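You operate a simulated robot arm through the tools that you are given. There is no shell and no other tool.

You are at the controls of a simulated two-armed robot. One attempt, no reset.

TASK
Check the insulation of test compressor two; tag it GOOD or HOLD.
Fine: shut the cover before the test; discharge to nought volts and switch off before opening it; tag by the printed minimum, on the plate for test two.
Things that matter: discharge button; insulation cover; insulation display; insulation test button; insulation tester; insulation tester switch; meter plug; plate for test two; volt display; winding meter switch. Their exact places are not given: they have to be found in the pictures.

Only the result counts: the job must be done as asked and must still hold three seconds after the hand-in. Knocking over, shifting, dropping, spilling or breaking anything else fails it. Lids that push on must go on centred and level and be pressed home; caps that screw on are set level and turned clockwise until they are tight.

THE ROBOT
Two 7-joint arms with two-finger parallel grippers on one trunk, on a base that drives. Base frame: it is fixed to the floor where the robot stands at the start and does not move with it; the origin is under the middle of the robot, x ahead of it, y to its left, z up; the surface under the hand at the start is at about z = 820. Readings come in mm, degrees, newtons and seconds.
The left shoulder is at the start at [70, 188, 1315], the right one opposite. With the tool pointing down near the work surface each hand reaches from about 160 to 760 mm from the robot's upright axis, wherever it stands, measured 20 degrees to its own side. Places, roughly: discharge button [300, -400, 900]; insulation cover [500, 0, 1300]; insulation display [400, -300, 1000]; insulation test button [200, -400, 900]; insulation tester [400, -300, 900]; insulation tester switch [300, -200, 900]; meter plug (4x3x6 cm) [200, 200, 900]; plate for test two [500, 300, 1000]; volt display [400, -400, 1000]; winding meter switch [300, 300, 900]. Payload 3.91 kg a hand.
Tool frame (each hand has its own): the origin (TCP) lies between the finger pads and is the grasp point; the fingertips stand 30 mm ahead of it; z points along the fingers, y is the line along which they close. The gripper opens to 110 mm. The fingers are 20 mm wide and 10 mm thick; the gripper's body (48 by 112 mm) begins 55 mm behind the TCP.
Orientation is that of the tool frame in the base frame, as a unit quaternion [x, y, z, w]. With the fingers straight down and closing along the base's y, the tool's x points along the base's -x, its y along +y and its z along -z.

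THE INTERFACE
- The arms move only by the tool arm_command. It takes "left_deltas", "right_deltas" or both (then of equal length, played together; a hand with none holds still); each is a list of rows, each a list of 7 numbers: the shift along the tool's x, y, z in mm, then the turn, a rotation vector about the tool's x, y, z in degrees, then the finger opening in mm, from 0 to 110. In form: [[tx, ty, tz, ax, ay, az, hand], ...]. A call has 1 to 20 rows; each row is the pose to reach, as a shift and turn from the pose commanded when the call began, along the tool's axes at that moment. Each row takes 0.2 s and may step no farther than 50 mm and 8.6 degrees from the row before; otherwise, or with a gripper value out of range, the whole call is refused. A pose out of reach is approached as far as the arm can. The call stops where the force on the tool passes 60 N (or 10 N more than at its start, if that is more) or the arm is blocked; 0.2 s more then pass. The fingers move at their own pace (about 72 mm/s each) and stop on an object; they squeeze with about 24 N. The grip force told is the motor's: it shows also when the fingers shut on nothing. Time passes only in rows, and 0.2 s behind the last, so rows that repeat a pose let the fingers close. The reply holds the time, the measured pose of the TCP, the force on the tool along the base axes, the opening and the grip force, in the units named above and with some noise, with the torque about the TCP (base axes, N m) and any sound that the robot's microphone picked up, and new pictures: "pictures" is both (left out), scene, wrist or none (wrist: the cameras of the hands that moved).
- Cameras (640 x 400 px; columns grow to the right, rows downward): "scene" is now at [135, -27, 1555.1]; the picture's right is [-0.30, -0.95, -0.00], its down [-0.34, 0.11, -0.93] and it looks along [0.89, -0.28, -0.36] (base axes); focal length 214 px, centre (320, 200). "left" rides on the left gripper at [72, -17, -103] in its tool frame; the picture's right is [0.23, 0.97, 0.00], its down [-0.76, 0.18, -0.62] and it looks along [-0.61, 0.14, 0.78] (tool axes); focal length 222 px, centre (320, 200). "right" rides on the right gripper at [72, 17, -103] in its tool frame; the picture's right is [-0.23, 0.97, 0.00], its down [-0.76, -0.18, -0.62] and it looks along [-0.61, -0.14, 0.78] (tool axes); focal length 222 px, centre (320, 200).
- lift_body(by): slides the trunk up (or, below 0, down) by that many mm; the arms and the scene camera ride with it, the base frame stays. It gives what a move gives, with no picture.
- base_move(legs): drives the robot by 1 to 6 legs, each [ahead, turn to the left] in mm and degrees, along the robot's own axes; the way and the turn of a leg run together, so that a leg with both is an arc; at most 1500 mm and 180 degrees a leg. The arms and the cameras ride along, it lands a little off, and it stops where it bumps. It gives what a move gives, and a new picture of the scene camera.
- aim_head(pan, tilt): turns the head with the scene camera to pan (to the left, within 86 degrees either way) and tilt (down, from -29 to 69), counted from straight ahead of the robot. It gives what a move gives, and a new picture of the scene camera.
- point_at(camera, pixels): for up to 12 pixels [column, row] of the newest picture of that camera ("zoom" is the newest enlarged one), the place [x, y, z] in the base frame of the surface seen there, good to about 2 mm, but the place of the scene camera against the robot may be out by one fixed shift of up to 12 mm in any direction. No time passes.
- enlarge(camera, box): a new picture of the part [left, top, right, bottom] of that camera's present view, enlarged. No time passes.
- close_job(): hands the job in; it is judged then, once.

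Leave the grippers open and the arms clear of the work at the hand-in unless told otherwise.

The tools are called as name(argument=value, ...) on one line, values as JSON. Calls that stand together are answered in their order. arm_command: Moves the arms, as the interface text tells. Its arguments: {"type":"object","properties":{"left_deltas":{"type":"array","items":{"type":"array","items":{"type":"number"}}},"right_deltas":{"type":"array","items":{"type":"array","items":{"type":"number"}}},"pictures":{"type":"string","enum":["both","scene","wrist","none"]}},"required":[]} The other tools are called the same way: lift_body (by) slides the trunk up or down; base_move (legs) drives the base; aim_head (pan, tilt) turns the head that bears the scene camera; point_at (camera, pixels) gives the place of the surface under pixels of a picture; enlarge (camera, box) takes an enlarged picture of a part of a camera's view; close_job () hands the job in.

At the start:

```text
t: 0.0
left_tool_pos: [317.0, -11.7, 1575.1]
left_tcp_rot: [0.0, 1.0, -0.002, 0.0]
left_wrist_force: [-0.1, 0.2, 0.3]
left_torque: [0.04, -0.02, -0.01]
left_width: 110.1
left_grip_force: 0.1
right_tool_pos: [371.8, -502.8, 1148.9]
right_tcp_rot: [0.0, 1.0, -0.001, 0.0]
right_wrist_force: [0.3, 0.0, 0.1]
right_torque: [0.01, -0.01, 0.02]
right_width: 110.1
right_grip_force: 0.0
trunk travel left (down, up): [-825.0, 115.0]
robot x, y, heading: [0.6, -1.3, -0.2]
head pan, tilt: [-17.6, 20.9]
```

scene: 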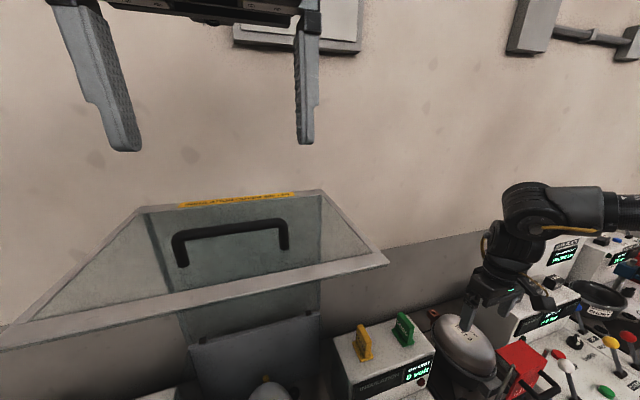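
right: 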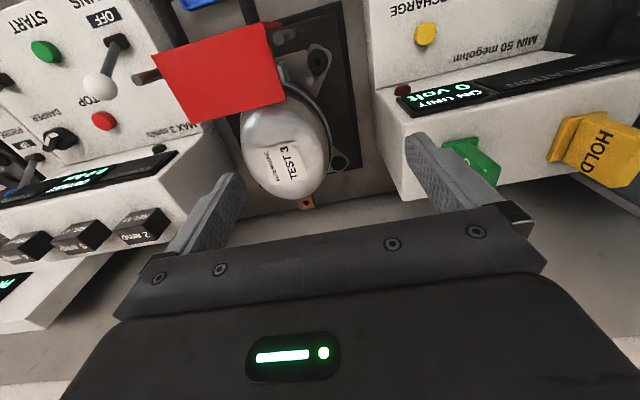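
left: 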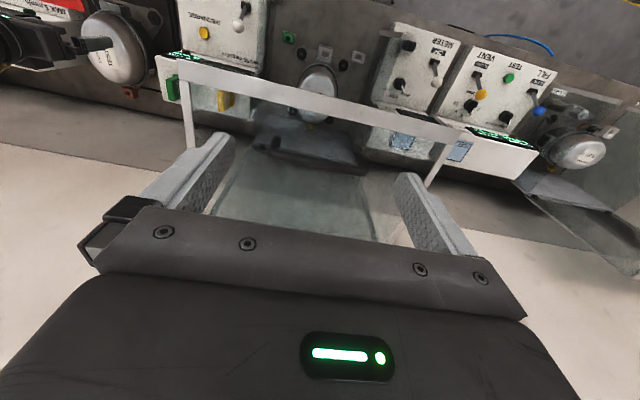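

I see a bench with several stations, an open glass cover in front of me, and the tester boxes to the right. First I'll look around with the head.

aim_head(pan=0, tilt=50)

```text
t: 0.9
left_tool_pos: [315.9, -12.3, 1574.6]
left_tcp_rot: [0.0, 1.0, -0.002, 0.001]
left_wrist_force: [0.3, -0.3, 0.7]
left_torque: [-0.04, 0.0, -0.02]
left_width: 109.9
left_grip_force: 0.1
right_tool_pos: [371.8, -503.1, 1150.5]
right_tcp_rot: [0.0, 1.0, -0.001, 0.0]
right_wrist_force: [-0.2, 0.4, 0.6]
right_torque: [-0.01, -0.06, 0.01]
right_width: 109.8
right_grip_force: 0.0
trunk travel left (down, up): [-825.0, 115.0]
robot x, y, heading: [-0.9, 1.6, 0.2]
head pan, tilt: [0.0, 50.0]
```

scene: 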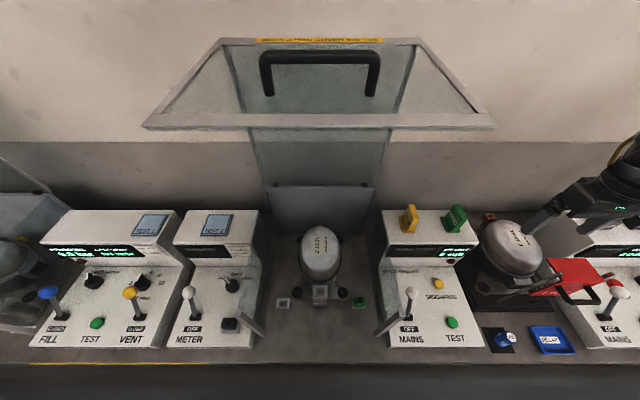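

The whole station is visible now. I'll enlarge the tester, the compressor, the meter and the cover.

enlarge(camera="scene", box=[370, 190, 500, 360])

enlarge(camera="scene", box=[160, 190, 270, 360])

enlarge(camera="scene", box=[255, 180, 385, 320])

enlarge(camera="scene", box=[130, 20, 510, 240])

enlarge(camera="scene", box=[30, 190, 190, 360])

```text
2.35 times, centred on (435, 275) of scene
```

zoom: 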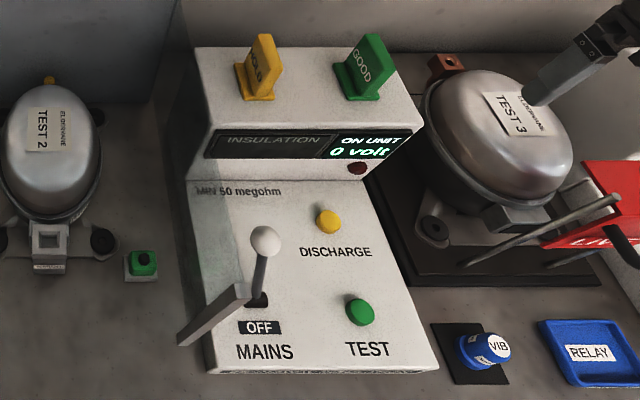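

```text
2.35 times, centred on (215, 275) of scene
```

zoom: 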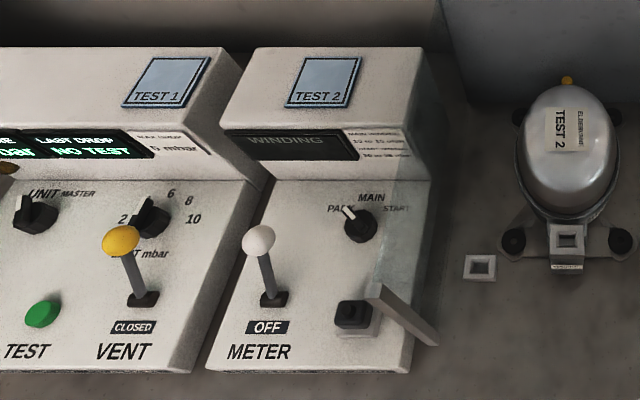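

```text
2.86 times, centred on (320, 250) of scene
```

zoom: 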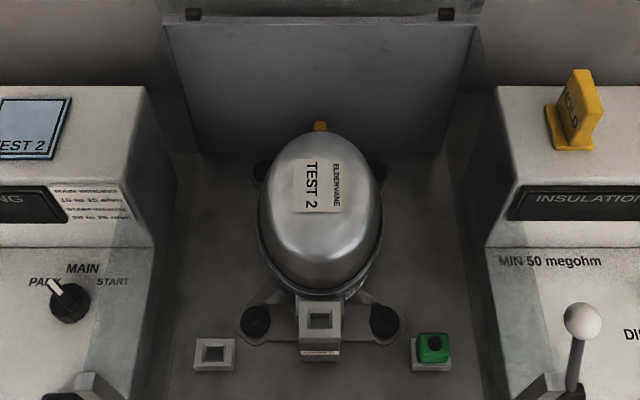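

```text
1.68 times, centred on (320, 130) of scene
```

zoom: 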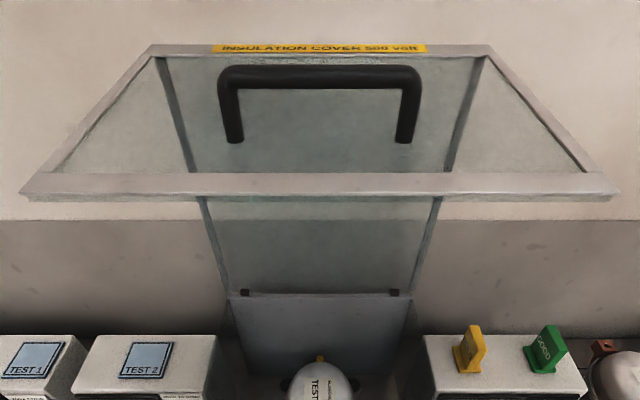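

```text
2.35 times, centred on (110, 275) of scene
```

zoom: 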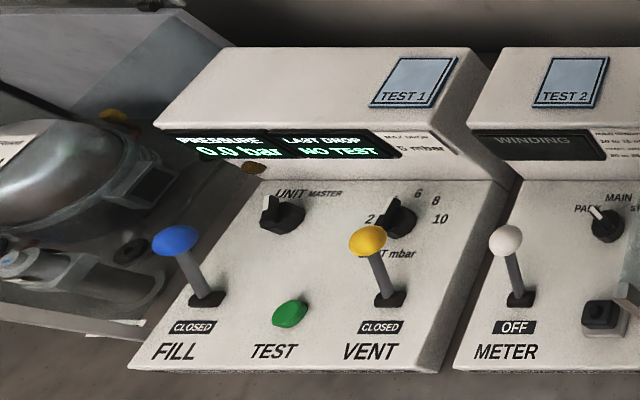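

I'll measure the main points in 3D in the scene picture: switches, buttons, docks, cover handle, plate and tags.

point_at(camera="scene", pixels=[[410, 291], [407, 320], [438, 283], [451, 322], [230, 322], [216, 225], [410, 218], [455, 218], [320, 58], [235, 300], [264, 333], [410, 252]])

point_at(camera="scene", pixels=[[190, 292], [193, 318], [282, 303], [320, 291], [358, 301], [320, 40], [150, 122], [490, 122], [222, 40], [418, 40], [320, 190], [320, 250]])

point_at(camera="scene", pixels=[[265, 60], [377, 60], [269, 90], [371, 90], [377, 333], [405, 297], [260, 280], [380, 280], [320, 340], [320, 362], [280, 190], [372, 190]])

enlarge(camera="scene", box=[170, 270, 290, 345])

enlarge(camera="scene", box=[340, 270, 460, 345])

```text
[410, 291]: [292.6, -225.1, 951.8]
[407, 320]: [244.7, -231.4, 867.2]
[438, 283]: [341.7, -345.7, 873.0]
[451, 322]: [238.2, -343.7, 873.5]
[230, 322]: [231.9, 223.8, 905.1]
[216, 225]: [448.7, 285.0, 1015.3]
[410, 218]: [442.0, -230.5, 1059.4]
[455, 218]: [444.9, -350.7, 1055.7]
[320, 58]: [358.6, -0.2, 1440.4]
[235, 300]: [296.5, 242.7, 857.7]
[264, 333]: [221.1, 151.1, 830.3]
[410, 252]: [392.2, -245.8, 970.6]
```

```text
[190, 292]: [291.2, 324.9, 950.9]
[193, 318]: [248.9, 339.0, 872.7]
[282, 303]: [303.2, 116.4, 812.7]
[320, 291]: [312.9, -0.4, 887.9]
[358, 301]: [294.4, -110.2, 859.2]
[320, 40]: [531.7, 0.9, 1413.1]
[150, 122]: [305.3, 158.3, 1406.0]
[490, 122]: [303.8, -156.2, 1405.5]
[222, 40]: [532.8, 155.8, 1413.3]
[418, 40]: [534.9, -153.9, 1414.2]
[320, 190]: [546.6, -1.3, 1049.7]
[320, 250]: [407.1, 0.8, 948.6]
```

```text
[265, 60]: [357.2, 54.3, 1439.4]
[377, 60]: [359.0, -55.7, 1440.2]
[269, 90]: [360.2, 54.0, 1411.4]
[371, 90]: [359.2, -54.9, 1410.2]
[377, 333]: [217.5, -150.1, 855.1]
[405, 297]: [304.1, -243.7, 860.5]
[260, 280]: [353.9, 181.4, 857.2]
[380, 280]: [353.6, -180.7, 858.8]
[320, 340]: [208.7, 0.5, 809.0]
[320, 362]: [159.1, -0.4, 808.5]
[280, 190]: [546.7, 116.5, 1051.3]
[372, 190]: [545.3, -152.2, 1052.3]
```

```text
5.33 times, centred on (230, 308) of scene
```

zoom: 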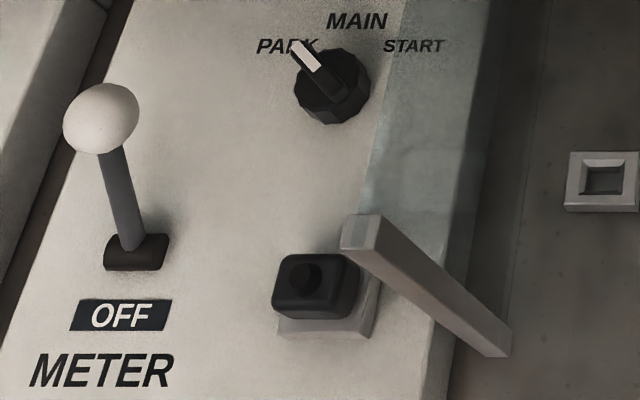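

```text
5.33 times, centred on (400, 308) of scene
```

zoom: 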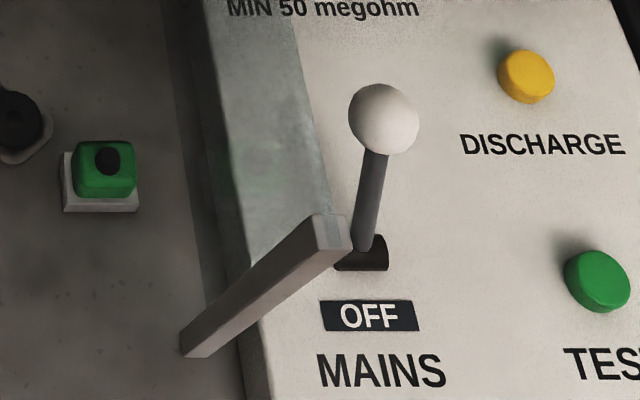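

The cover is hinged at the back (x≈547, z≈1050) and stands open. Its handle is at about [358, 0, 1440]. Both switches read OFF. I want to check the connectors around the compressor more closely.

enlarge(camera="scene", box=[270, 265, 370, 328])

enlarge(camera="left", box=[250, 20, 400, 140])

enlarge(camera="scene", box=[380, 190, 480, 265])

enlarge(camera="scene", box=[180, 200, 270, 265])

```text
6.35 times, centred on (320, 296) of scene
```

zoom: 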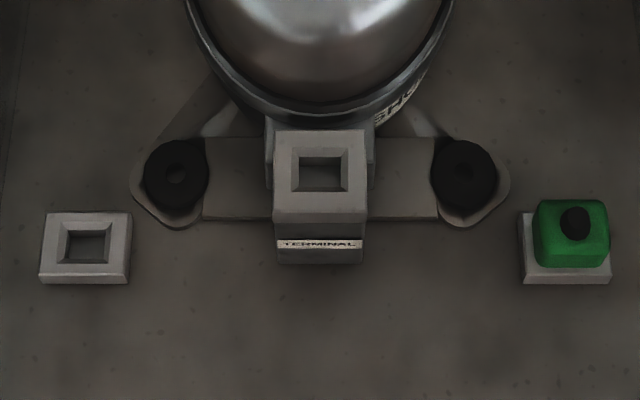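

```text
3.33 times, centred on (325, 80) of left
```

zoom: 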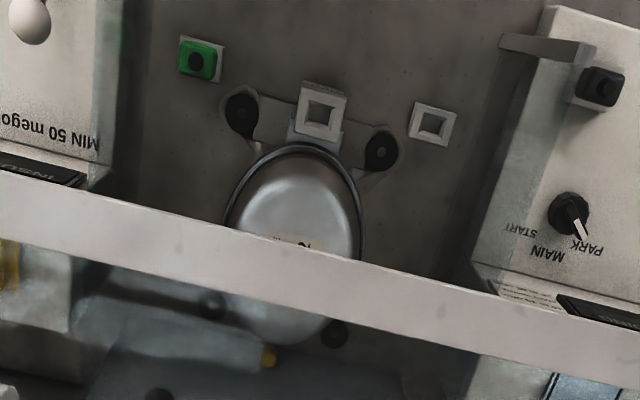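

```text
5.33 times, centred on (430, 228) of scene
```

zoom: 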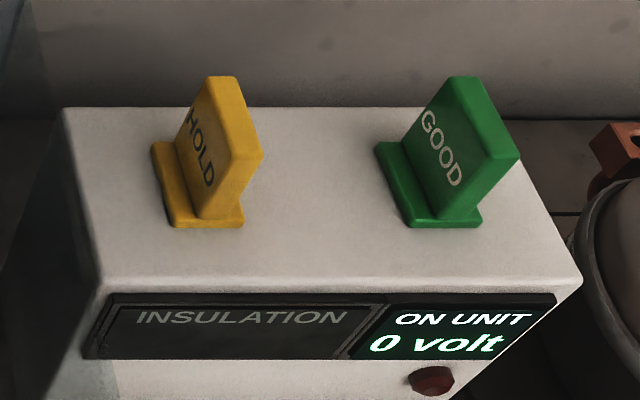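

```text
6.15 times, centred on (225, 232) of scene
```

zoom: 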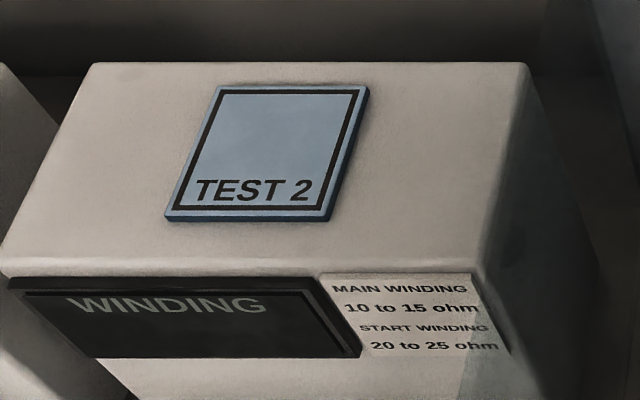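

I'll zoom in hard on the docks and plugs to look for labels.

enlarge(camera="scene", box=[342, 290, 374, 310])

enlarge(camera="scene", box=[266, 290, 298, 310])

enlarge(camera="scene", box=[214, 310, 246, 340])

enlarge(camera="scene", box=[380, 255, 420, 285])

enlarge(camera="left", box=[365, 20, 470, 140])

point_at(camera="scene", pixels=[[402, 312], [238, 311], [358, 298], [350, 298], [358, 304], [320, 284], [320, 275], [328, 290], [440, 258], [375, 300]])

```text
16.00 times, centred on (358, 300) of scene
```

zoom: 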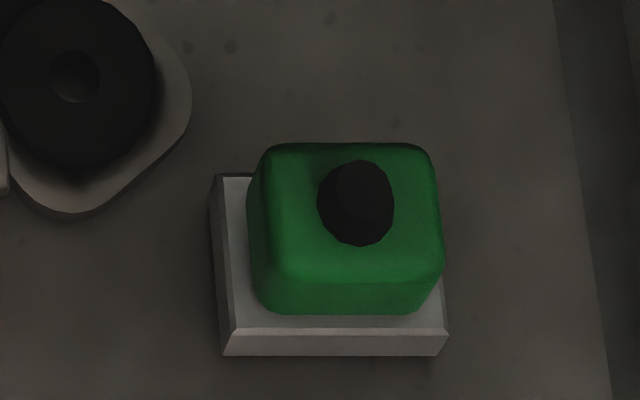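

```text
16.00 times, centred on (282, 300) of scene
```

zoom: 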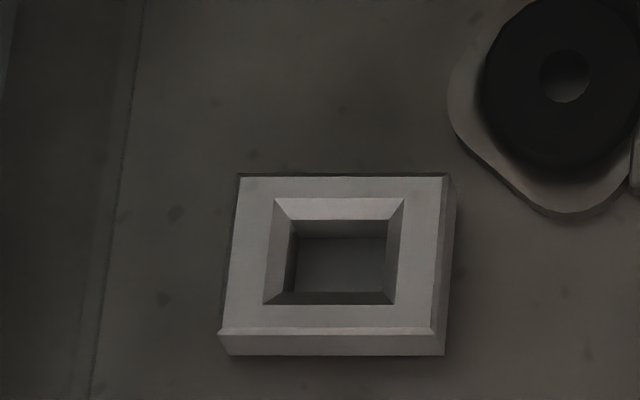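

```text
13.33 times, centred on (230, 325) of scene
```

zoom: 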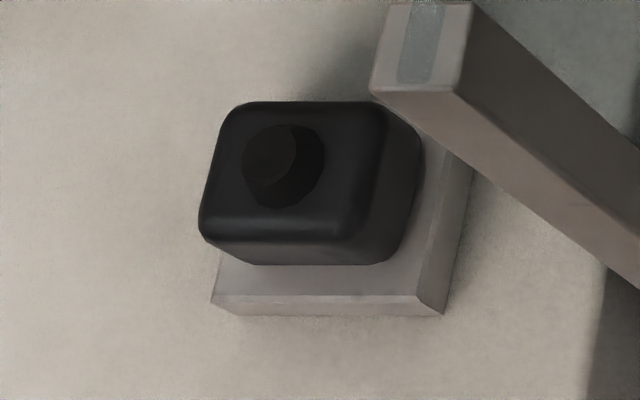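

```text
13.33 times, centred on (400, 270) of scene
```

zoom: 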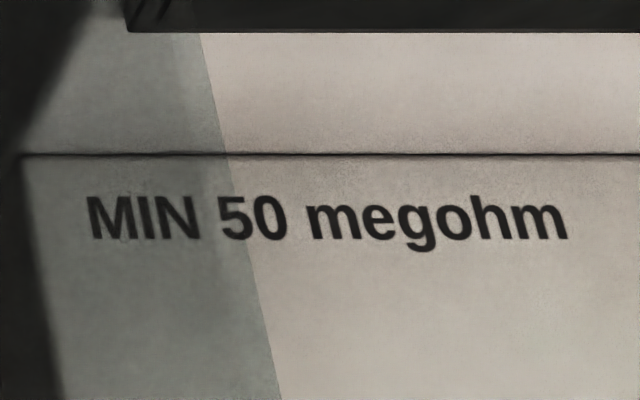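

```text
3.33 times, centred on (418, 80) of left
```

zoom: 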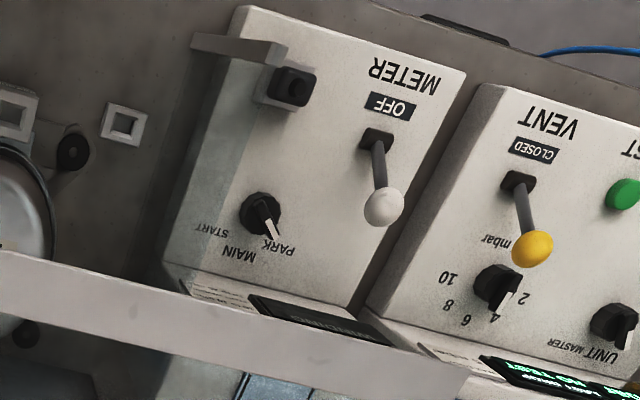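

```text
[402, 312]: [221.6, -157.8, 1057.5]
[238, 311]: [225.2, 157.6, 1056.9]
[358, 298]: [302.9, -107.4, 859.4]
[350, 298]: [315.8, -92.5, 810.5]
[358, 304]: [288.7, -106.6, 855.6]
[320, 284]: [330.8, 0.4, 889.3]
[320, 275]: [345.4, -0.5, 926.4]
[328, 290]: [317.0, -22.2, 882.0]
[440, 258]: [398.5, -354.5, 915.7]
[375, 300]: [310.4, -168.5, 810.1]
```

The printed minimum is 50 megohm. The cover frame is fixed, with posts up to z≈1057, and the lid folds over it. The meter plug (black) sits in its own dock on the meter panel. Now I'll measure the handle more finely.

enlarge(camera="scene", box=[240, 30, 400, 130])

point_at(camera="scene", pixels=[[268, 102], [372, 102], [300, 100], [320, 54], [320, 64], [320, 68], [320, 122], [320, 160], [260, 54], [380, 54], [283, 189], [365, 189]])

```text
4.00 times, centred on (320, 80) of scene
```

zoom: 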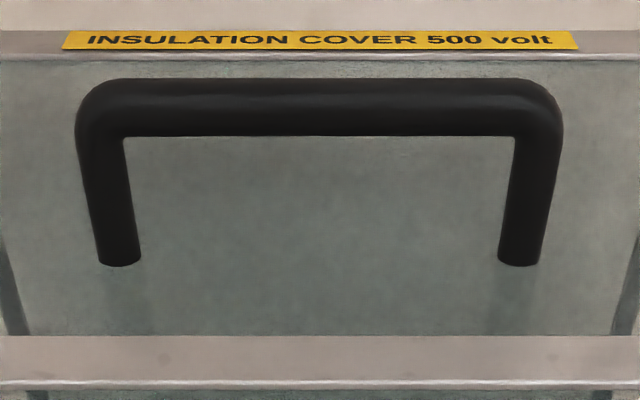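

```text
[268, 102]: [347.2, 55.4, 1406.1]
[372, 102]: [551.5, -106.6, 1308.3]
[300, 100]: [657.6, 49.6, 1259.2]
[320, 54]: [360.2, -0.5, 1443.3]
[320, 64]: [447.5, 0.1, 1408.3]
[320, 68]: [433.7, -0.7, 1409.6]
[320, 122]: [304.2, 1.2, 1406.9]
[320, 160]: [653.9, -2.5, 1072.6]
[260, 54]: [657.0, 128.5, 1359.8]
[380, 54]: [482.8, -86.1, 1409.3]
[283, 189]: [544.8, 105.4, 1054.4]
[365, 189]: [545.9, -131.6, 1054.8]
```

The handle bar runs along y at about x=361, z=1437, with a gap of about 22 mm to the pane. The lid will swing toward me, so I'll back up about 300 mm to make room.

base_move(legs=[[-300, 0]])

```text
t: 3.0
left_tool_pos: [10.6, -10.7, 1573.4]
left_tcp_rot: [-0.002, 1.0, -0.002, -0.001]
left_wrist_force: [0.0, 0.2, 0.4]
left_torque: [0.01, 0.02, 0.04]
left_width: 109.7
left_grip_force: 0.1
right_tool_pos: [65.3, -503.1, 1148.9]
right_tcp_rot: [-0.001, 1.0, 0.0, -0.001]
right_wrist_force: [0.9, 0.3, -0.7]
right_torque: [0.04, 0.04, 0.0]
right_width: 110.1
right_grip_force: 0.0
trunk travel left (down, up): [-825.0, 115.0]
robot x, y, heading: [-312.1, -1.1, 0.2]
head pan, tilt: [0.0, 50.0]
```

scene: 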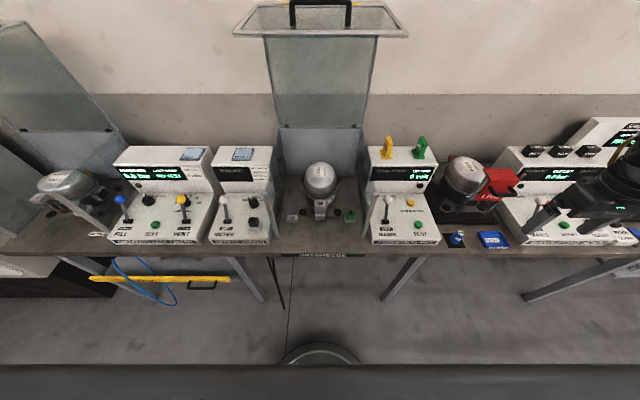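

I see a label on the bench front at about (323,255). I'll read it and get a clearer look at the cover from here.

enlarge(camera="scene", box=[290, 248, 360, 262])

enlarge(camera="scene", box=[80, 230, 320, 320])

aim_head(pan=0, tilt=20)

```text
9.14 times, centred on (325, 255) of scene
```

zoom: 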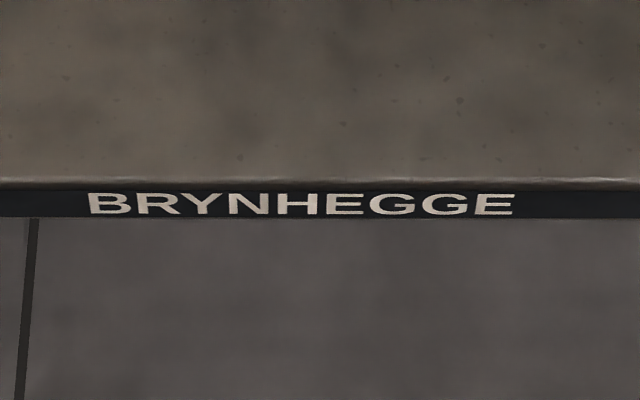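

```text
2.67 times, centred on (200, 275) of scene
```

zoom: 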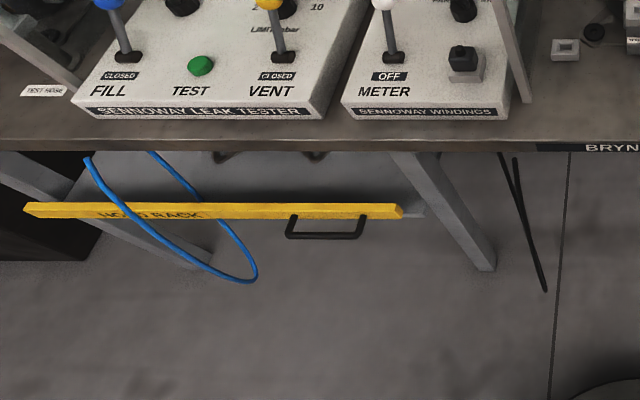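

```text
t: 4.0
left_tool_pos: [7.5, -11.5, 1575.0]
left_tcp_rot: [-0.001, 1.0, -0.001, 0.001]
left_wrist_force: [-0.8, 0.4, -0.5]
left_torque: [-0.02, -0.01, -0.01]
left_width: 110.1
left_grip_force: 0.1
right_tool_pos: [63.4, -502.1, 1150.5]
right_tcp_rot: [-0.001, 1.0, 0.0, 0.0]
right_wrist_force: [-0.3, -1.1, -0.2]
right_torque: [-0.02, -0.03, -0.01]
right_width: 109.8
right_grip_force: 0.1
trunk travel left (down, up): [-825.0, 115.0]
robot x, y, heading: [-310.8, -0.4, -0.1]
head pan, tilt: [0.0, 20.0]
```

scene: 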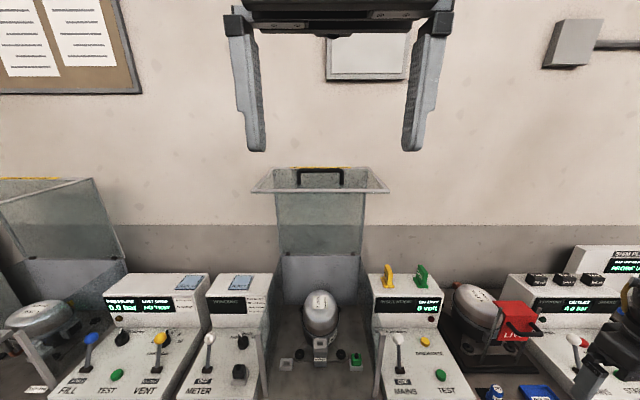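

There are notices on the wall. I'll read them in case they hold instructions, and measure the handle from here.

enlarge(camera="scene", box=[0, 0, 130, 90])

enlarge(camera="scene", box=[310, 20, 420, 90])

enlarge(camera="scene", box=[240, 160, 400, 260])

point_at(camera="scene", pixels=[[320, 170], [310, 170], [335, 170], [299, 180], [343, 180], [260, 190], [380, 190], [320, 189], [290, 254], [350, 254]])

```text
4.44 times, centred on (65, 45) of scene
```

zoom: 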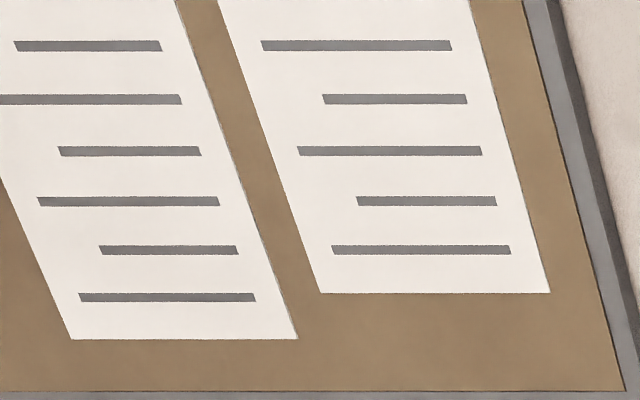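

```text
5.71 times, centred on (365, 55) of scene
```

zoom: 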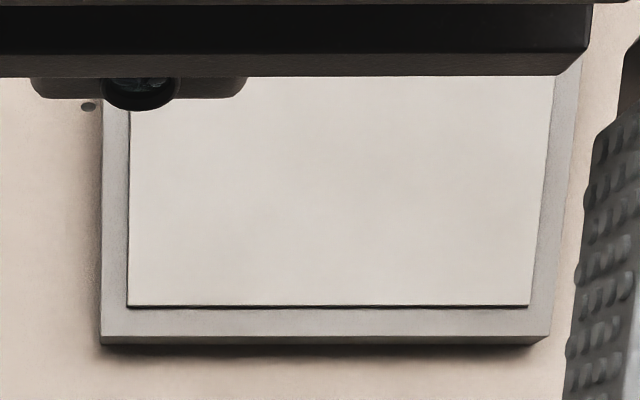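

```text
4.00 times, centred on (320, 210) of scene
```

zoom: 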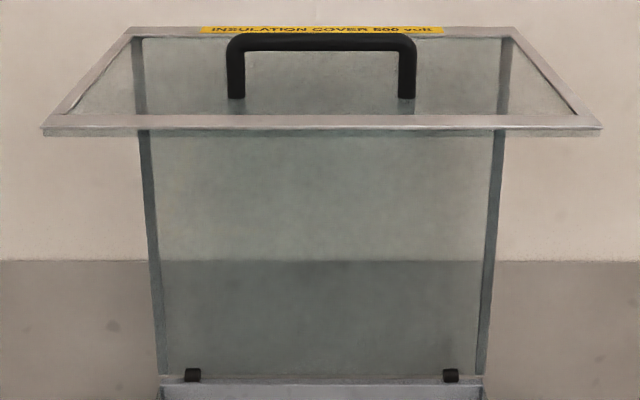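

```text
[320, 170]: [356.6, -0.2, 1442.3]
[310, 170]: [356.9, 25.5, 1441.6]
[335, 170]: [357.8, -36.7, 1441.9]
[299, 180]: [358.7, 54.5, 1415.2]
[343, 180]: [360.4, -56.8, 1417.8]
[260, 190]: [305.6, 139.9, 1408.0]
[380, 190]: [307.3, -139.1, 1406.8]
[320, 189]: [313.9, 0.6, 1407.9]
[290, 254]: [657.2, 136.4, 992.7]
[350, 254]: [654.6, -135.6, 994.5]
```

I'll check the camera's fixed shift against the known left hand by measuring its fingertips.

enlarge(camera="scene", box=[220, 80, 460, 170])

point_at(camera="scene", pixels=[[255, 148], [250, 148], [261, 148], [408, 148], [413, 148], [403, 148], [255, 140], [409, 140]])

```text
2.67 times, centred on (340, 125) of scene
```

zoom: 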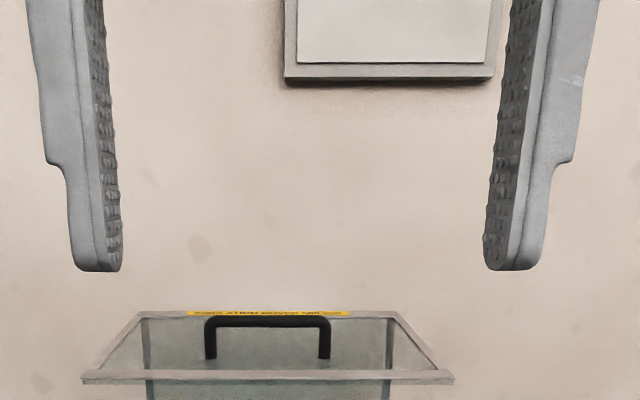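

```text
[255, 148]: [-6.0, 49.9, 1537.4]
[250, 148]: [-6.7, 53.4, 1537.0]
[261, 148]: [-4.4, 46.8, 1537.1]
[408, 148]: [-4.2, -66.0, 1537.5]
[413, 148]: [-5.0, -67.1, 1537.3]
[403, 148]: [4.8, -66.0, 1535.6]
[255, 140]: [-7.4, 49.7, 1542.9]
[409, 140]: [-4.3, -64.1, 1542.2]
```

By the fingertips, the scene camera reads about 10 mm low in z, 3 mm short in x and 2.5 mm high in y. That fits the bench surface at 820. The handle bar is then near [367, -2, 1449] and the hinge near [550, 1062]. Now I roll the left hand 90° and bring it over the handle.

arm_command(left_deltas=[[-20, 1, -2, 0, 0, 8, 110], [-40, 2, -4, 0, 0, 16, 110], [-60, 3, -6, 0, 0, 24, 110], [-80, 4, -9, 0, 0, 32, 110], [-100, 5, -11, 0, 0, 40, 110], [-120, 6, -13, 0, 0, 48, 110], [-140, 7, -15, 0, 0, 56, 110], [-165, 8, -18, 0, 0, 64, 110], [-190, 9, -21, 0, 0, 72, 90], [-215, 9, -23, 0, 0, 81, 70], [-240, 9, -25, 0, 0, 89.5, 60], [-240, 9, -25, 0, 0, 89.5, 60]])

```text
refused: row 10 steps farther than a row can; nothing moved
```

A row stepped 9°, which is over the limit. I'll use even steps of 8.2°.

arm_command(left_deltas=[[-20, 1, -2, 0, 0, 8.2, 110], [-40, 2, -4, 0, 0, 16.4, 110], [-60, 3, -6, 0, 0, 24.6, 110], [-80, 4, -9, 0, 0, 32.8, 110], [-100, 5, -11, 0, 0, 41, 110], [-120, 6, -13, 0, 0, 49.2, 110], [-140, 7, -15, 0, 0, 57.4, 110], [-165, 8, -18, 0, 0, 65.6, 110], [-190, 9, -21, 0, 0, 73.8, 90], [-215, 9, -23, 0, 0, 82, 70], [-240, 9, -25, 0, 0, 90, 60], [-240, 9, -25, 0, 0, 90, 60]])

```text
t: 5.5
left_tool_pos: [132.3, -7.7, 1586.3]
left_tcp_rot: [0.405, 0.914, -0.007, 0.002]
left_wrist_force: [-11.1, -24.7, -11.0]
left_torque: [2.52, -1.97, 2.1]
left_width: 109.6
left_grip_force: 0.0
right_tool_pos: [63.6, -503.9, 1149.2]
right_tcp_rot: [-0.001, 1.0, 0.0, 0.0]
right_wrist_force: [0.2, -1.0, 0.1]
right_torque: [-0.01, 0.01, 0.01]
right_width: 110.3
right_grip_force: 0.0
trunk travel left (down, up): [-825.0, 115.0]
robot x, y, heading: [-313.3, -2.4, -0.1]
head pan, tilt: [0.0, 20.0]
stopped in row 7 (left hand): the force on the tool passed its limit at 222 N (the readings are from after the stop); the commanded pose is now the measured one
```

scene: 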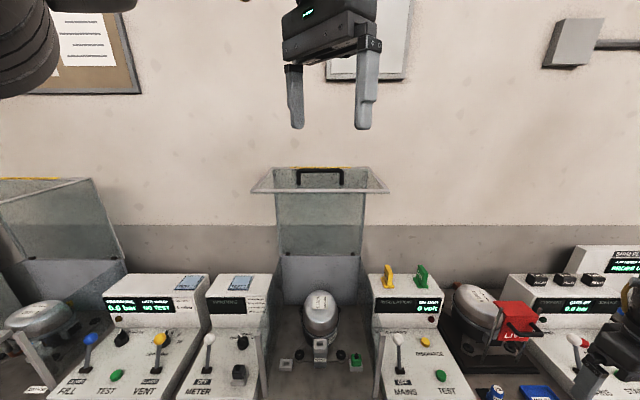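
left: 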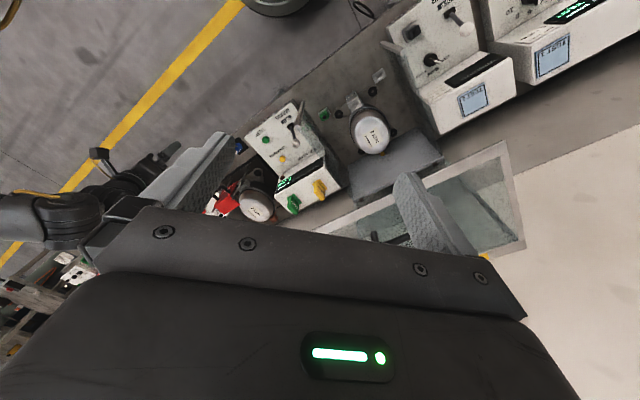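

The hand stopped with a 222 N force spike. I'll hold still for a moment to see whether it's touching something.

arm_command(left_deltas=[[0, 0, 0, 0, 0, 0, 110], [0, 0, 0, 0, 0, 0, 110]], pictures="none")

aim_head(pan=40, tilt=-5)

```text
t: 6.1
left_tool_pos: [132.1, -7.2, 1587.5]
left_tcp_rot: [0.404, 0.915, -0.007, 0.002]
left_wrist_force: [-17.7, -39.5, -15.1]
left_torque: [4.11, -3.22, 3.47]
left_width: 109.8
left_grip_force: 0.1
right_tool_pos: [65.0, -504.0, 1149.4]
right_tcp_rot: [-0.001, 1.0, 0.0, -0.001]
right_wrist_force: [0.2, 0.3, 0.6]
right_torque: [0.0, 0.01, -0.03]
right_width: 109.9
right_grip_force: 0.1
trunk travel left (down, up): [-825.0, 115.0]
robot x, y, heading: [-310.2, -1.7, 0.4]
head pan, tilt: [0.0, 20.0]
```

```text
t: 7.1
left_tool_pos: [132.4, -6.7, 1586.2]
left_tcp_rot: [0.404, 0.915, -0.006, 0.003]
left_wrist_force: [-19.7, -41.7, -16.9]
left_torque: [4.34, -3.51, 3.72]
left_width: 110.1
left_grip_force: 0.0
right_tool_pos: [63.8, -503.5, 1150.6]
right_tcp_rot: [0.0, 1.0, 0.0, 0.0]
right_wrist_force: [-0.3, 0.7, -0.3]
right_torque: [0.0, -0.01, -0.01]
right_width: 109.9
right_grip_force: 0.1
trunk travel left (down, up): [-825.0, 115.0]
robot x, y, heading: [-310.2, 0.3, 0.1]
head pan, tilt: [40.0, -5.0]
```

scene: 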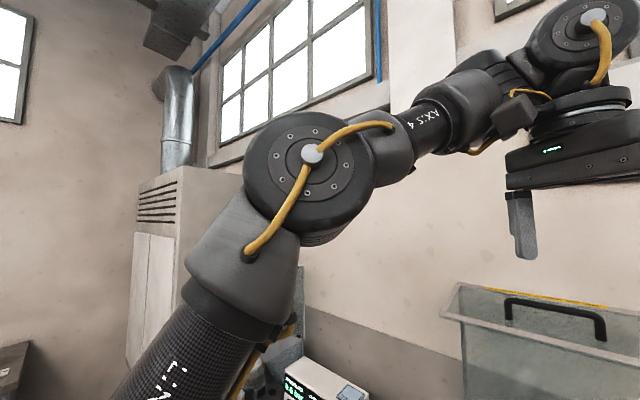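

The picture shows the wrist camera on the left gripper pressing against its own forearm. I'll roll the other way, to -90°, so the camera faces right.

arm_command(left_deltas=[[0, 0, 0, 0, 0, -8.1, 110], [0, 0, 0, 0, 0, -16.2, 110], [0, 0, 0, 0, 0, -24.3, 110], [0, 0, 0, 0, 0, -32.4, 110], [0, 0, 0, 0, 0, -40.5, 110], [0, 0, 0, 0, 0, -48.6, 110], [-7, 8, -1, 0, 0, -56.7, 110], [-14, 16, -2, 0, 0, -64.8, 110], [-21, 24, -3, 0, 0, -72.9, 110], [-28, 32, -5, 0, 0, -81, 110], [-35, 40, -6, 0, 0, -89.1, 110], [-42, 48, -7, 0, 0, -97.2, 110], [-49, 56, -9, 0, 0, -105.3, 110], [-56, 64, -10, 0, 0, -113.4, 110], [-63, 72, -11, 0, 0, -121.5, 110], [-70, 82, -13, 0, 0, -129.6, 90], [-75.8, 90.6, -14, 0, 0, -137.6, 70], [-75.8, 90.6, -14, 0, 0, -137.6, 60]])

aim_head(pan=0, tilt=10)

```text
t: 10.9
left_tool_pos: [204.4, 0.3, 1565.8]
left_tcp_rot: [-0.706, 0.708, -0.006, -0.004]
left_wrist_force: [0.9, -0.5, -0.4]
left_torque: [0.0, 0.0, 0.01]
left_width: 60.0
left_grip_force: 0.0
left hand out of reach, approached as far as the arm can: row 11, 12, 13, 14, 15, 16, 17, 18
right_tool_pos: [63.1, -502.0, 1150.6]
right_tcp_rot: [0.0, 1.0, 0.001, 0.0]
right_wrist_force: [-0.2, 0.3, 0.8]
right_torque: [0.02, -0.01, -0.02]
right_width: 109.9
right_grip_force: 0.1
trunk travel left (down, up): [-825.0, 115.0]
robot x, y, heading: [-312.3, -0.1, -0.1]
head pan, tilt: [40.0, -5.0]
```

scene: 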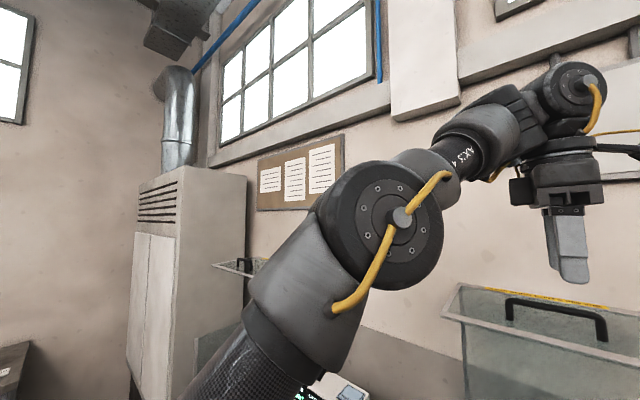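
left: 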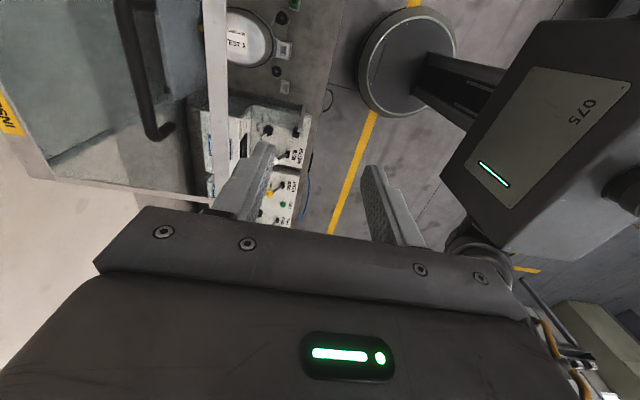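

```text
t: 12.0
left_tool_pos: [204.3, -2.2, 1566.9]
left_tcp_rot: [-0.705, 0.709, -0.006, -0.004]
left_wrist_force: [0.2, 0.3, 0.5]
left_torque: [-0.01, 0.04, 0.0]
left_width: 60.1
left_grip_force: 0.0
right_tool_pos: [63.4, -502.2, 1149.4]
right_tcp_rot: [-0.002, 1.0, -0.001, 0.0]
right_wrist_force: [-0.7, -0.4, 0.0]
right_torque: [0.01, 0.0, -0.03]
right_width: 109.8
right_grip_force: 0.0
trunk travel left (down, up): [-825.0, 115.0]
robot x, y, heading: [-305.1, -0.8, 0.1]
head pan, tilt: [0.0, 10.0]
```

scene: 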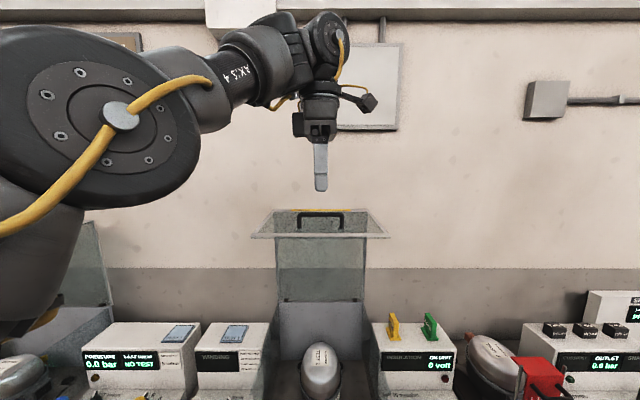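

The hand is at the edge of its reach at this height. I'll raise the trunk 110 mm to bring the shoulder closer to handle height.

lift_body(by=110)

```text
t: 13.4
left_tool_pos: [205.1, -0.9, 1677.3]
left_tcp_rot: [-0.705, 0.709, -0.007, -0.005]
left_wrist_force: [-0.2, -0.2, 0.1]
left_torque: [0.0, 0.02, -0.02]
left_width: 60.1
left_grip_force: 0.0
right_tool_pos: [63.3, -502.8, 1259.7]
right_tcp_rot: [-0.001, 1.0, -0.001, 0.0]
right_wrist_force: [0.6, 0.9, -0.2]
right_torque: [0.01, 0.0, -0.01]
right_width: 109.9
right_grip_force: 0.1
trunk travel left (down, up): [-935.0, 5.0]
robot x, y, heading: [-310.4, -0.2, 0.1]
head pan, tilt: [0.0, 10.0]
```

Next I'll lower the hand and pitch it forward to about 32°, then see where it ends up.

arm_command(left_deltas=[[0, 0, 20, 8, 0, 0, 60], [0, 0, 40, 16, 0, 0, 60], [0, 0, 60, 24, 0, 0, 60], [0, 0, 80, 32, 0, 0, 60], [0, 0, 80, 32, 0, 0, 60]])

```text
t: 14.6
left_tool_pos: [239.5, -34.7, 1662.9]
left_tcp_rot: [0.692, -0.671, 0.204, -0.172]
left_wrist_force: [-0.5, -0.7, -0.2]
left_torque: [-0.01, -0.02, -0.04]
left_width: 59.8
left_grip_force: 0.1
left hand out of reach, approached as far as the arm can: row 3, 4, 5
right_tool_pos: [62.5, -500.1, 1260.1]
right_tcp_rot: [-0.001, 1.0, -0.001, 0.0]
right_wrist_force: [-0.8, 0.9, 0.4]
right_torque: [0.01, -0.04, 0.01]
right_width: 110.2
right_grip_force: 0.0
trunk travel left (down, up): [-935.0, 5.0]
robot x, y, heading: [-308.7, 3.3, 0.4]
head pan, tilt: [0.0, 10.0]
```

scene: 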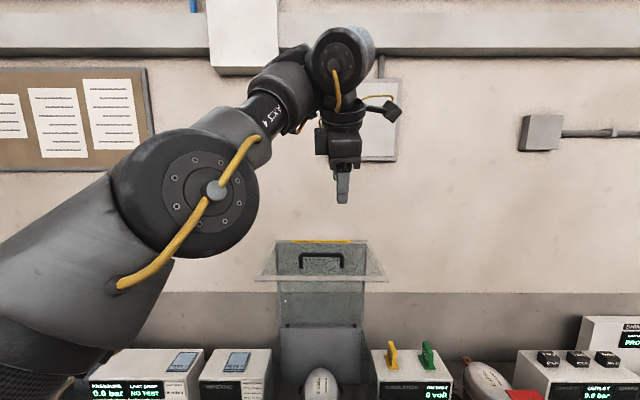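
left: 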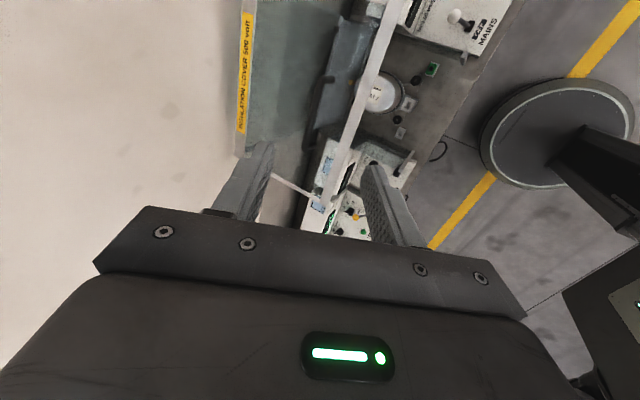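

The hand sits at the outer edge of reach. The handle itself, approached with a 35° tilt, should be within reach. I'm moving to a pre-grasp point about 110 mm short of the bar.

arm_command(left_deltas=[[0, 1, 30, 1, 0, 0, 60], [0, 2, 60, 2, 0, 0, 60], [0, 2.4, 90, 3, 0, 0, 60], [0, 2.4, 105.8, 3, 0, 0, 60], [0, 2.4, 105.8, 3, 0, 0, 60]])

```text
t: 15.8
left_tool_pos: [263.7, -48.9, 1643.4]
left_tcp_rot: [0.682, -0.676, 0.235, -0.152]
left_wrist_force: [-0.8, 0.3, 0.7]
left_torque: [-0.02, 0.0, 0.02]
left_width: 60.0
left_grip_force: 0.0
left hand out of reach, approached as far as the arm can: row 1, 2, 3, 4, 5
right_tool_pos: [62.0, -503.6, 1260.2]
right_tcp_rot: [-0.001, 1.0, 0.001, 0.002]
right_wrist_force: [-0.6, -0.3, -0.4]
right_torque: [-0.01, -0.03, -0.01]
right_width: 109.9
right_grip_force: 0.0
trunk travel left (down, up): [-935.0, 5.0]
robot x, y, heading: [-309.8, 1.2, 0.1]
head pan, tilt: [0.0, 10.0]
```

scene: 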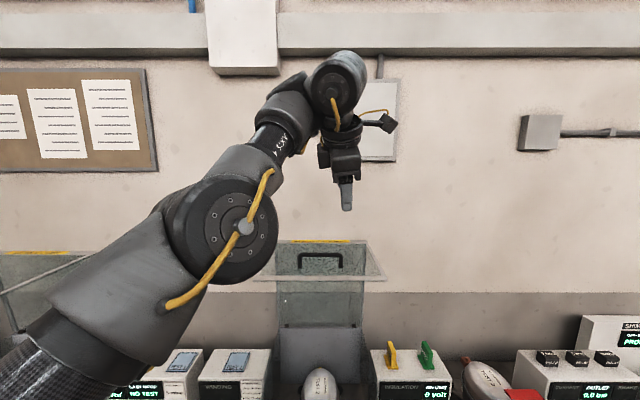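
left: 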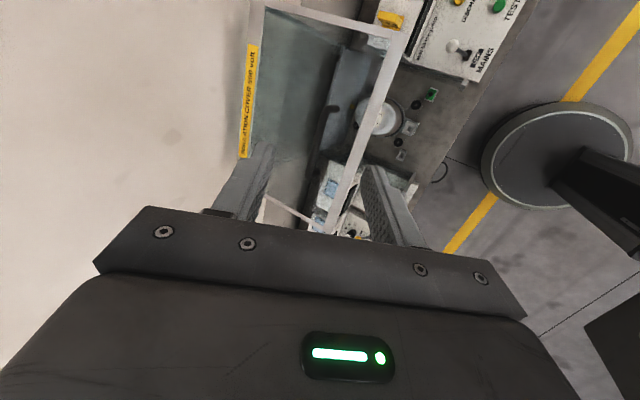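

The arm isn't stretched, so a wrist joint limit seems to bind at this roll. I'll keep the same target point and ease the roll back to about -45°. Caging the handle bar doesn't need a square grip.

arm_command(left_deltas=[[0, 0, 0, 0, 0, 8, 60], [0, 0, 0, 0, 0, 16, 60], [0, 0, 0, 0, 0, 24, 60], [0, 0, 0, 0, 0, 32, 60], [0, 0, 0, 0, 0, 40, 60], [0, 0, 0, 0, 0, 45, 60], [0, 0, 0, 0, 0, 45, 60]], pictures="scene")

```text
t: 17.4
left_tool_pos: [267.2, -49.1, 1639.9]
left_tcp_rot: [-0.371, 0.886, -0.154, 0.231]
left_wrist_force: [0.1, 0.2, -0.7]
left_torque: [-0.01, 0.0, 0.02]
left_width: 59.9
left_grip_force: 0.0
right_tool_pos: [64.4, -502.5, 1259.7]
right_tcp_rot: [-0.001, 1.0, 0.001, 0.0]
right_wrist_force: [0.0, -0.3, -0.2]
right_torque: [-0.02, 0.02, 0.0]
right_width: 109.9
right_grip_force: 0.1
trunk travel left (down, up): [-935.0, 5.0]
robot x, y, heading: [-308.1, 1.3, 0.1]
head pan, tilt: [0.0, 10.0]
```

scene: 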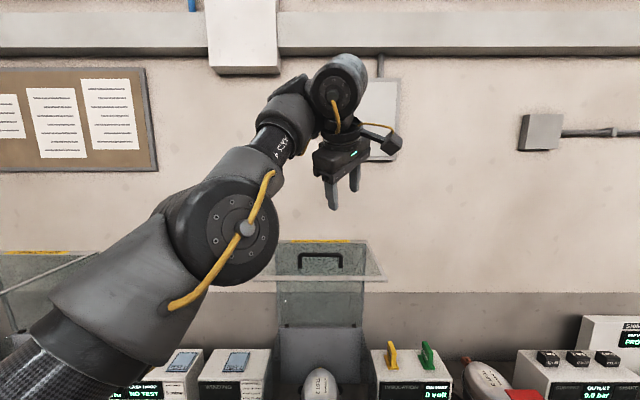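

The pose was kept, so the commanded pose is the attained one. With the roll eased, I'm trying again for the pre-grasp point [304, -2, 1539].

arm_command(left_deltas=[[-7, 14, 25, 0, 0, 0, 60], [-14, 28, 50, 0, 0, 0, 60], [-21, 42, 75, 0, 0, 0, 60], [-27, 55, 100, 0, 0, 0, 60], [-27, 55, 100, 0, 0, 0, 60]])

```text
t: 18.6
left_tool_pos: [266.7, -48.0, 1640.1]
left_tcp_rot: [-0.372, 0.886, -0.154, 0.23]
left_wrist_force: [0.6, -1.2, 0.6]
left_torque: [0.02, 0.03, 0.01]
left_width: 60.0
left_grip_force: 0.1
left hand out of reach, approached as far as the arm can: row 1, 2, 3, 4, 5
right_tool_pos: [63.4, -503.4, 1259.2]
right_tcp_rot: [0.0, 1.0, 0.0, 0.001]
right_wrist_force: [-0.6, -0.2, 0.1]
right_torque: [-0.01, -0.04, -0.02]
right_width: 110.1
right_grip_force: 0.1
trunk travel left (down, up): [-935.0, 5.0]
robot x, y, heading: [-312.4, 1.4, 0.1]
head pan, tilt: [0.0, 10.0]
```

scene: 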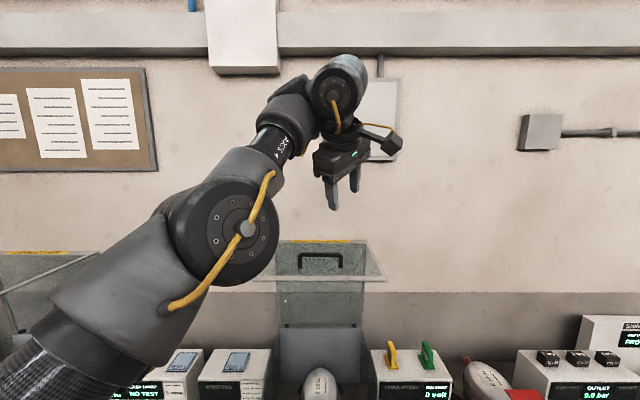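
left: 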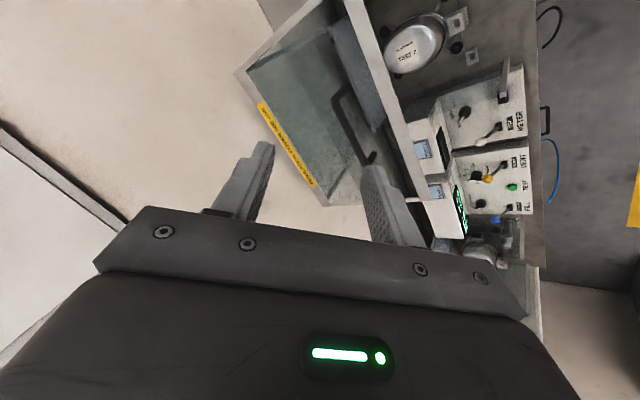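

It's stuck in that direction from this arm posture. I'll retract, bring the tool upright, then come down and extend again along a lower path.

arm_command(left_deltas=[[11, 24, -17, -5.8, 5.4, -0.8, 60], [22, 48, -33, -11.6, 10.8, -1.6, 60], [34, 73, -50, -17.4, 16.2, -2.4, 60], [45, 97, -67, -23.3, 21.7, -3.2, 60], [56, 122, -84, -23.3, 21.7, -3.2, 60], [56, 122, -84, -23.3, 21.7, -3.2, 60]], pictures="scene")

```text
t: 20.0
left_tool_pos: [110.5, -12.6, 1635.1]
left_tcp_rot: [-0.387, 0.921, -0.037, -0.016]
left_wrist_force: [-0.4, 0.0, -0.9]
left_torque: [0.01, 0.0, 0.03]
left_width: 60.0
left_grip_force: 0.1
right_tool_pos: [64.2, -502.3, 1260.6]
right_tcp_rot: [-0.001, 1.0, 0.0, 0.001]
right_wrist_force: [-0.1, -0.3, -0.2]
right_torque: [-0.01, 0.0, 0.02]
right_width: 110.0
right_grip_force: 0.0
trunk travel left (down, up): [-935.0, 5.0]
robot x, y, heading: [-308.3, 1.4, -0.0]
head pan, tilt: [0.0, 10.0]
```

scene: 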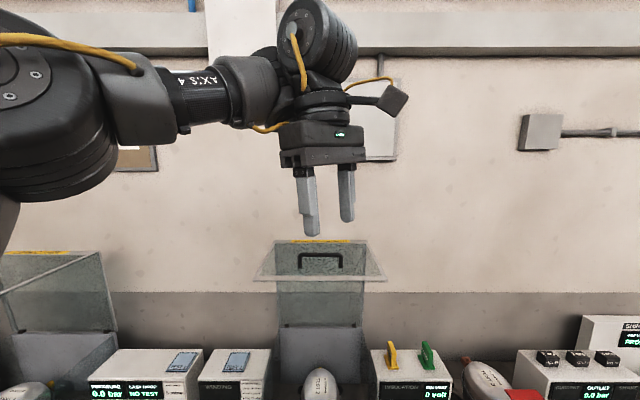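

I'm lowering straight down 150 mm here, well in front of the lid's edge.

arm_command(left_deltas=[[0, 0, 40, 0, 0, 0, 60], [0, 0, 80, 0, 0, 0, 60], [0, 0, 120, 0, 0, 0, 60], [0, 0, 150, 0, 0, 0, 60], [0, 0, 150, 0, 0, 0, 60]], pictures="scene")

```text
t: 21.2
left_tool_pos: [157.8, -59.7, 1560.0]
left_tcp_rot: [-0.386, 0.921, -0.036, -0.016]
left_wrist_force: [-1.4, -0.7, 1.4]
left_torque: [-0.02, 0.01, 0.03]
left_width: 60.4
left_grip_force: 0.0
left hand out of reach, approached as far as the arm can: row 1, 2, 3, 4, 5
right_tool_pos: [62.8, -501.8, 1260.9]
right_tcp_rot: [-0.001, 1.0, 0.0, 0.001]
right_wrist_force: [-0.3, 0.1, -0.5]
right_torque: [-0.02, -0.02, -0.01]
right_width: 109.9
right_grip_force: 0.1
trunk travel left (down, up): [-935.0, 5.0]
robot x, y, heading: [-310.0, 1.6, 0.3]
head pan, tilt: [0.0, 10.0]
```

scene: 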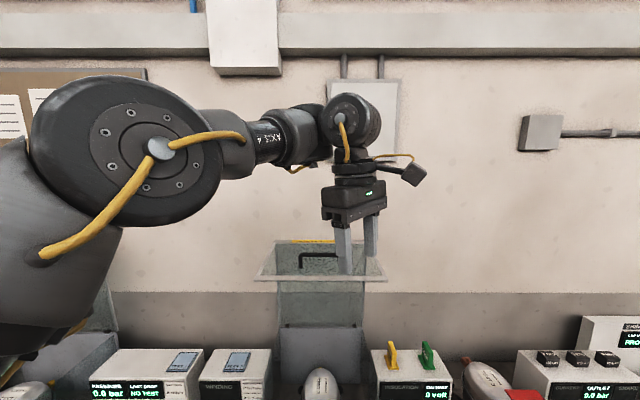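

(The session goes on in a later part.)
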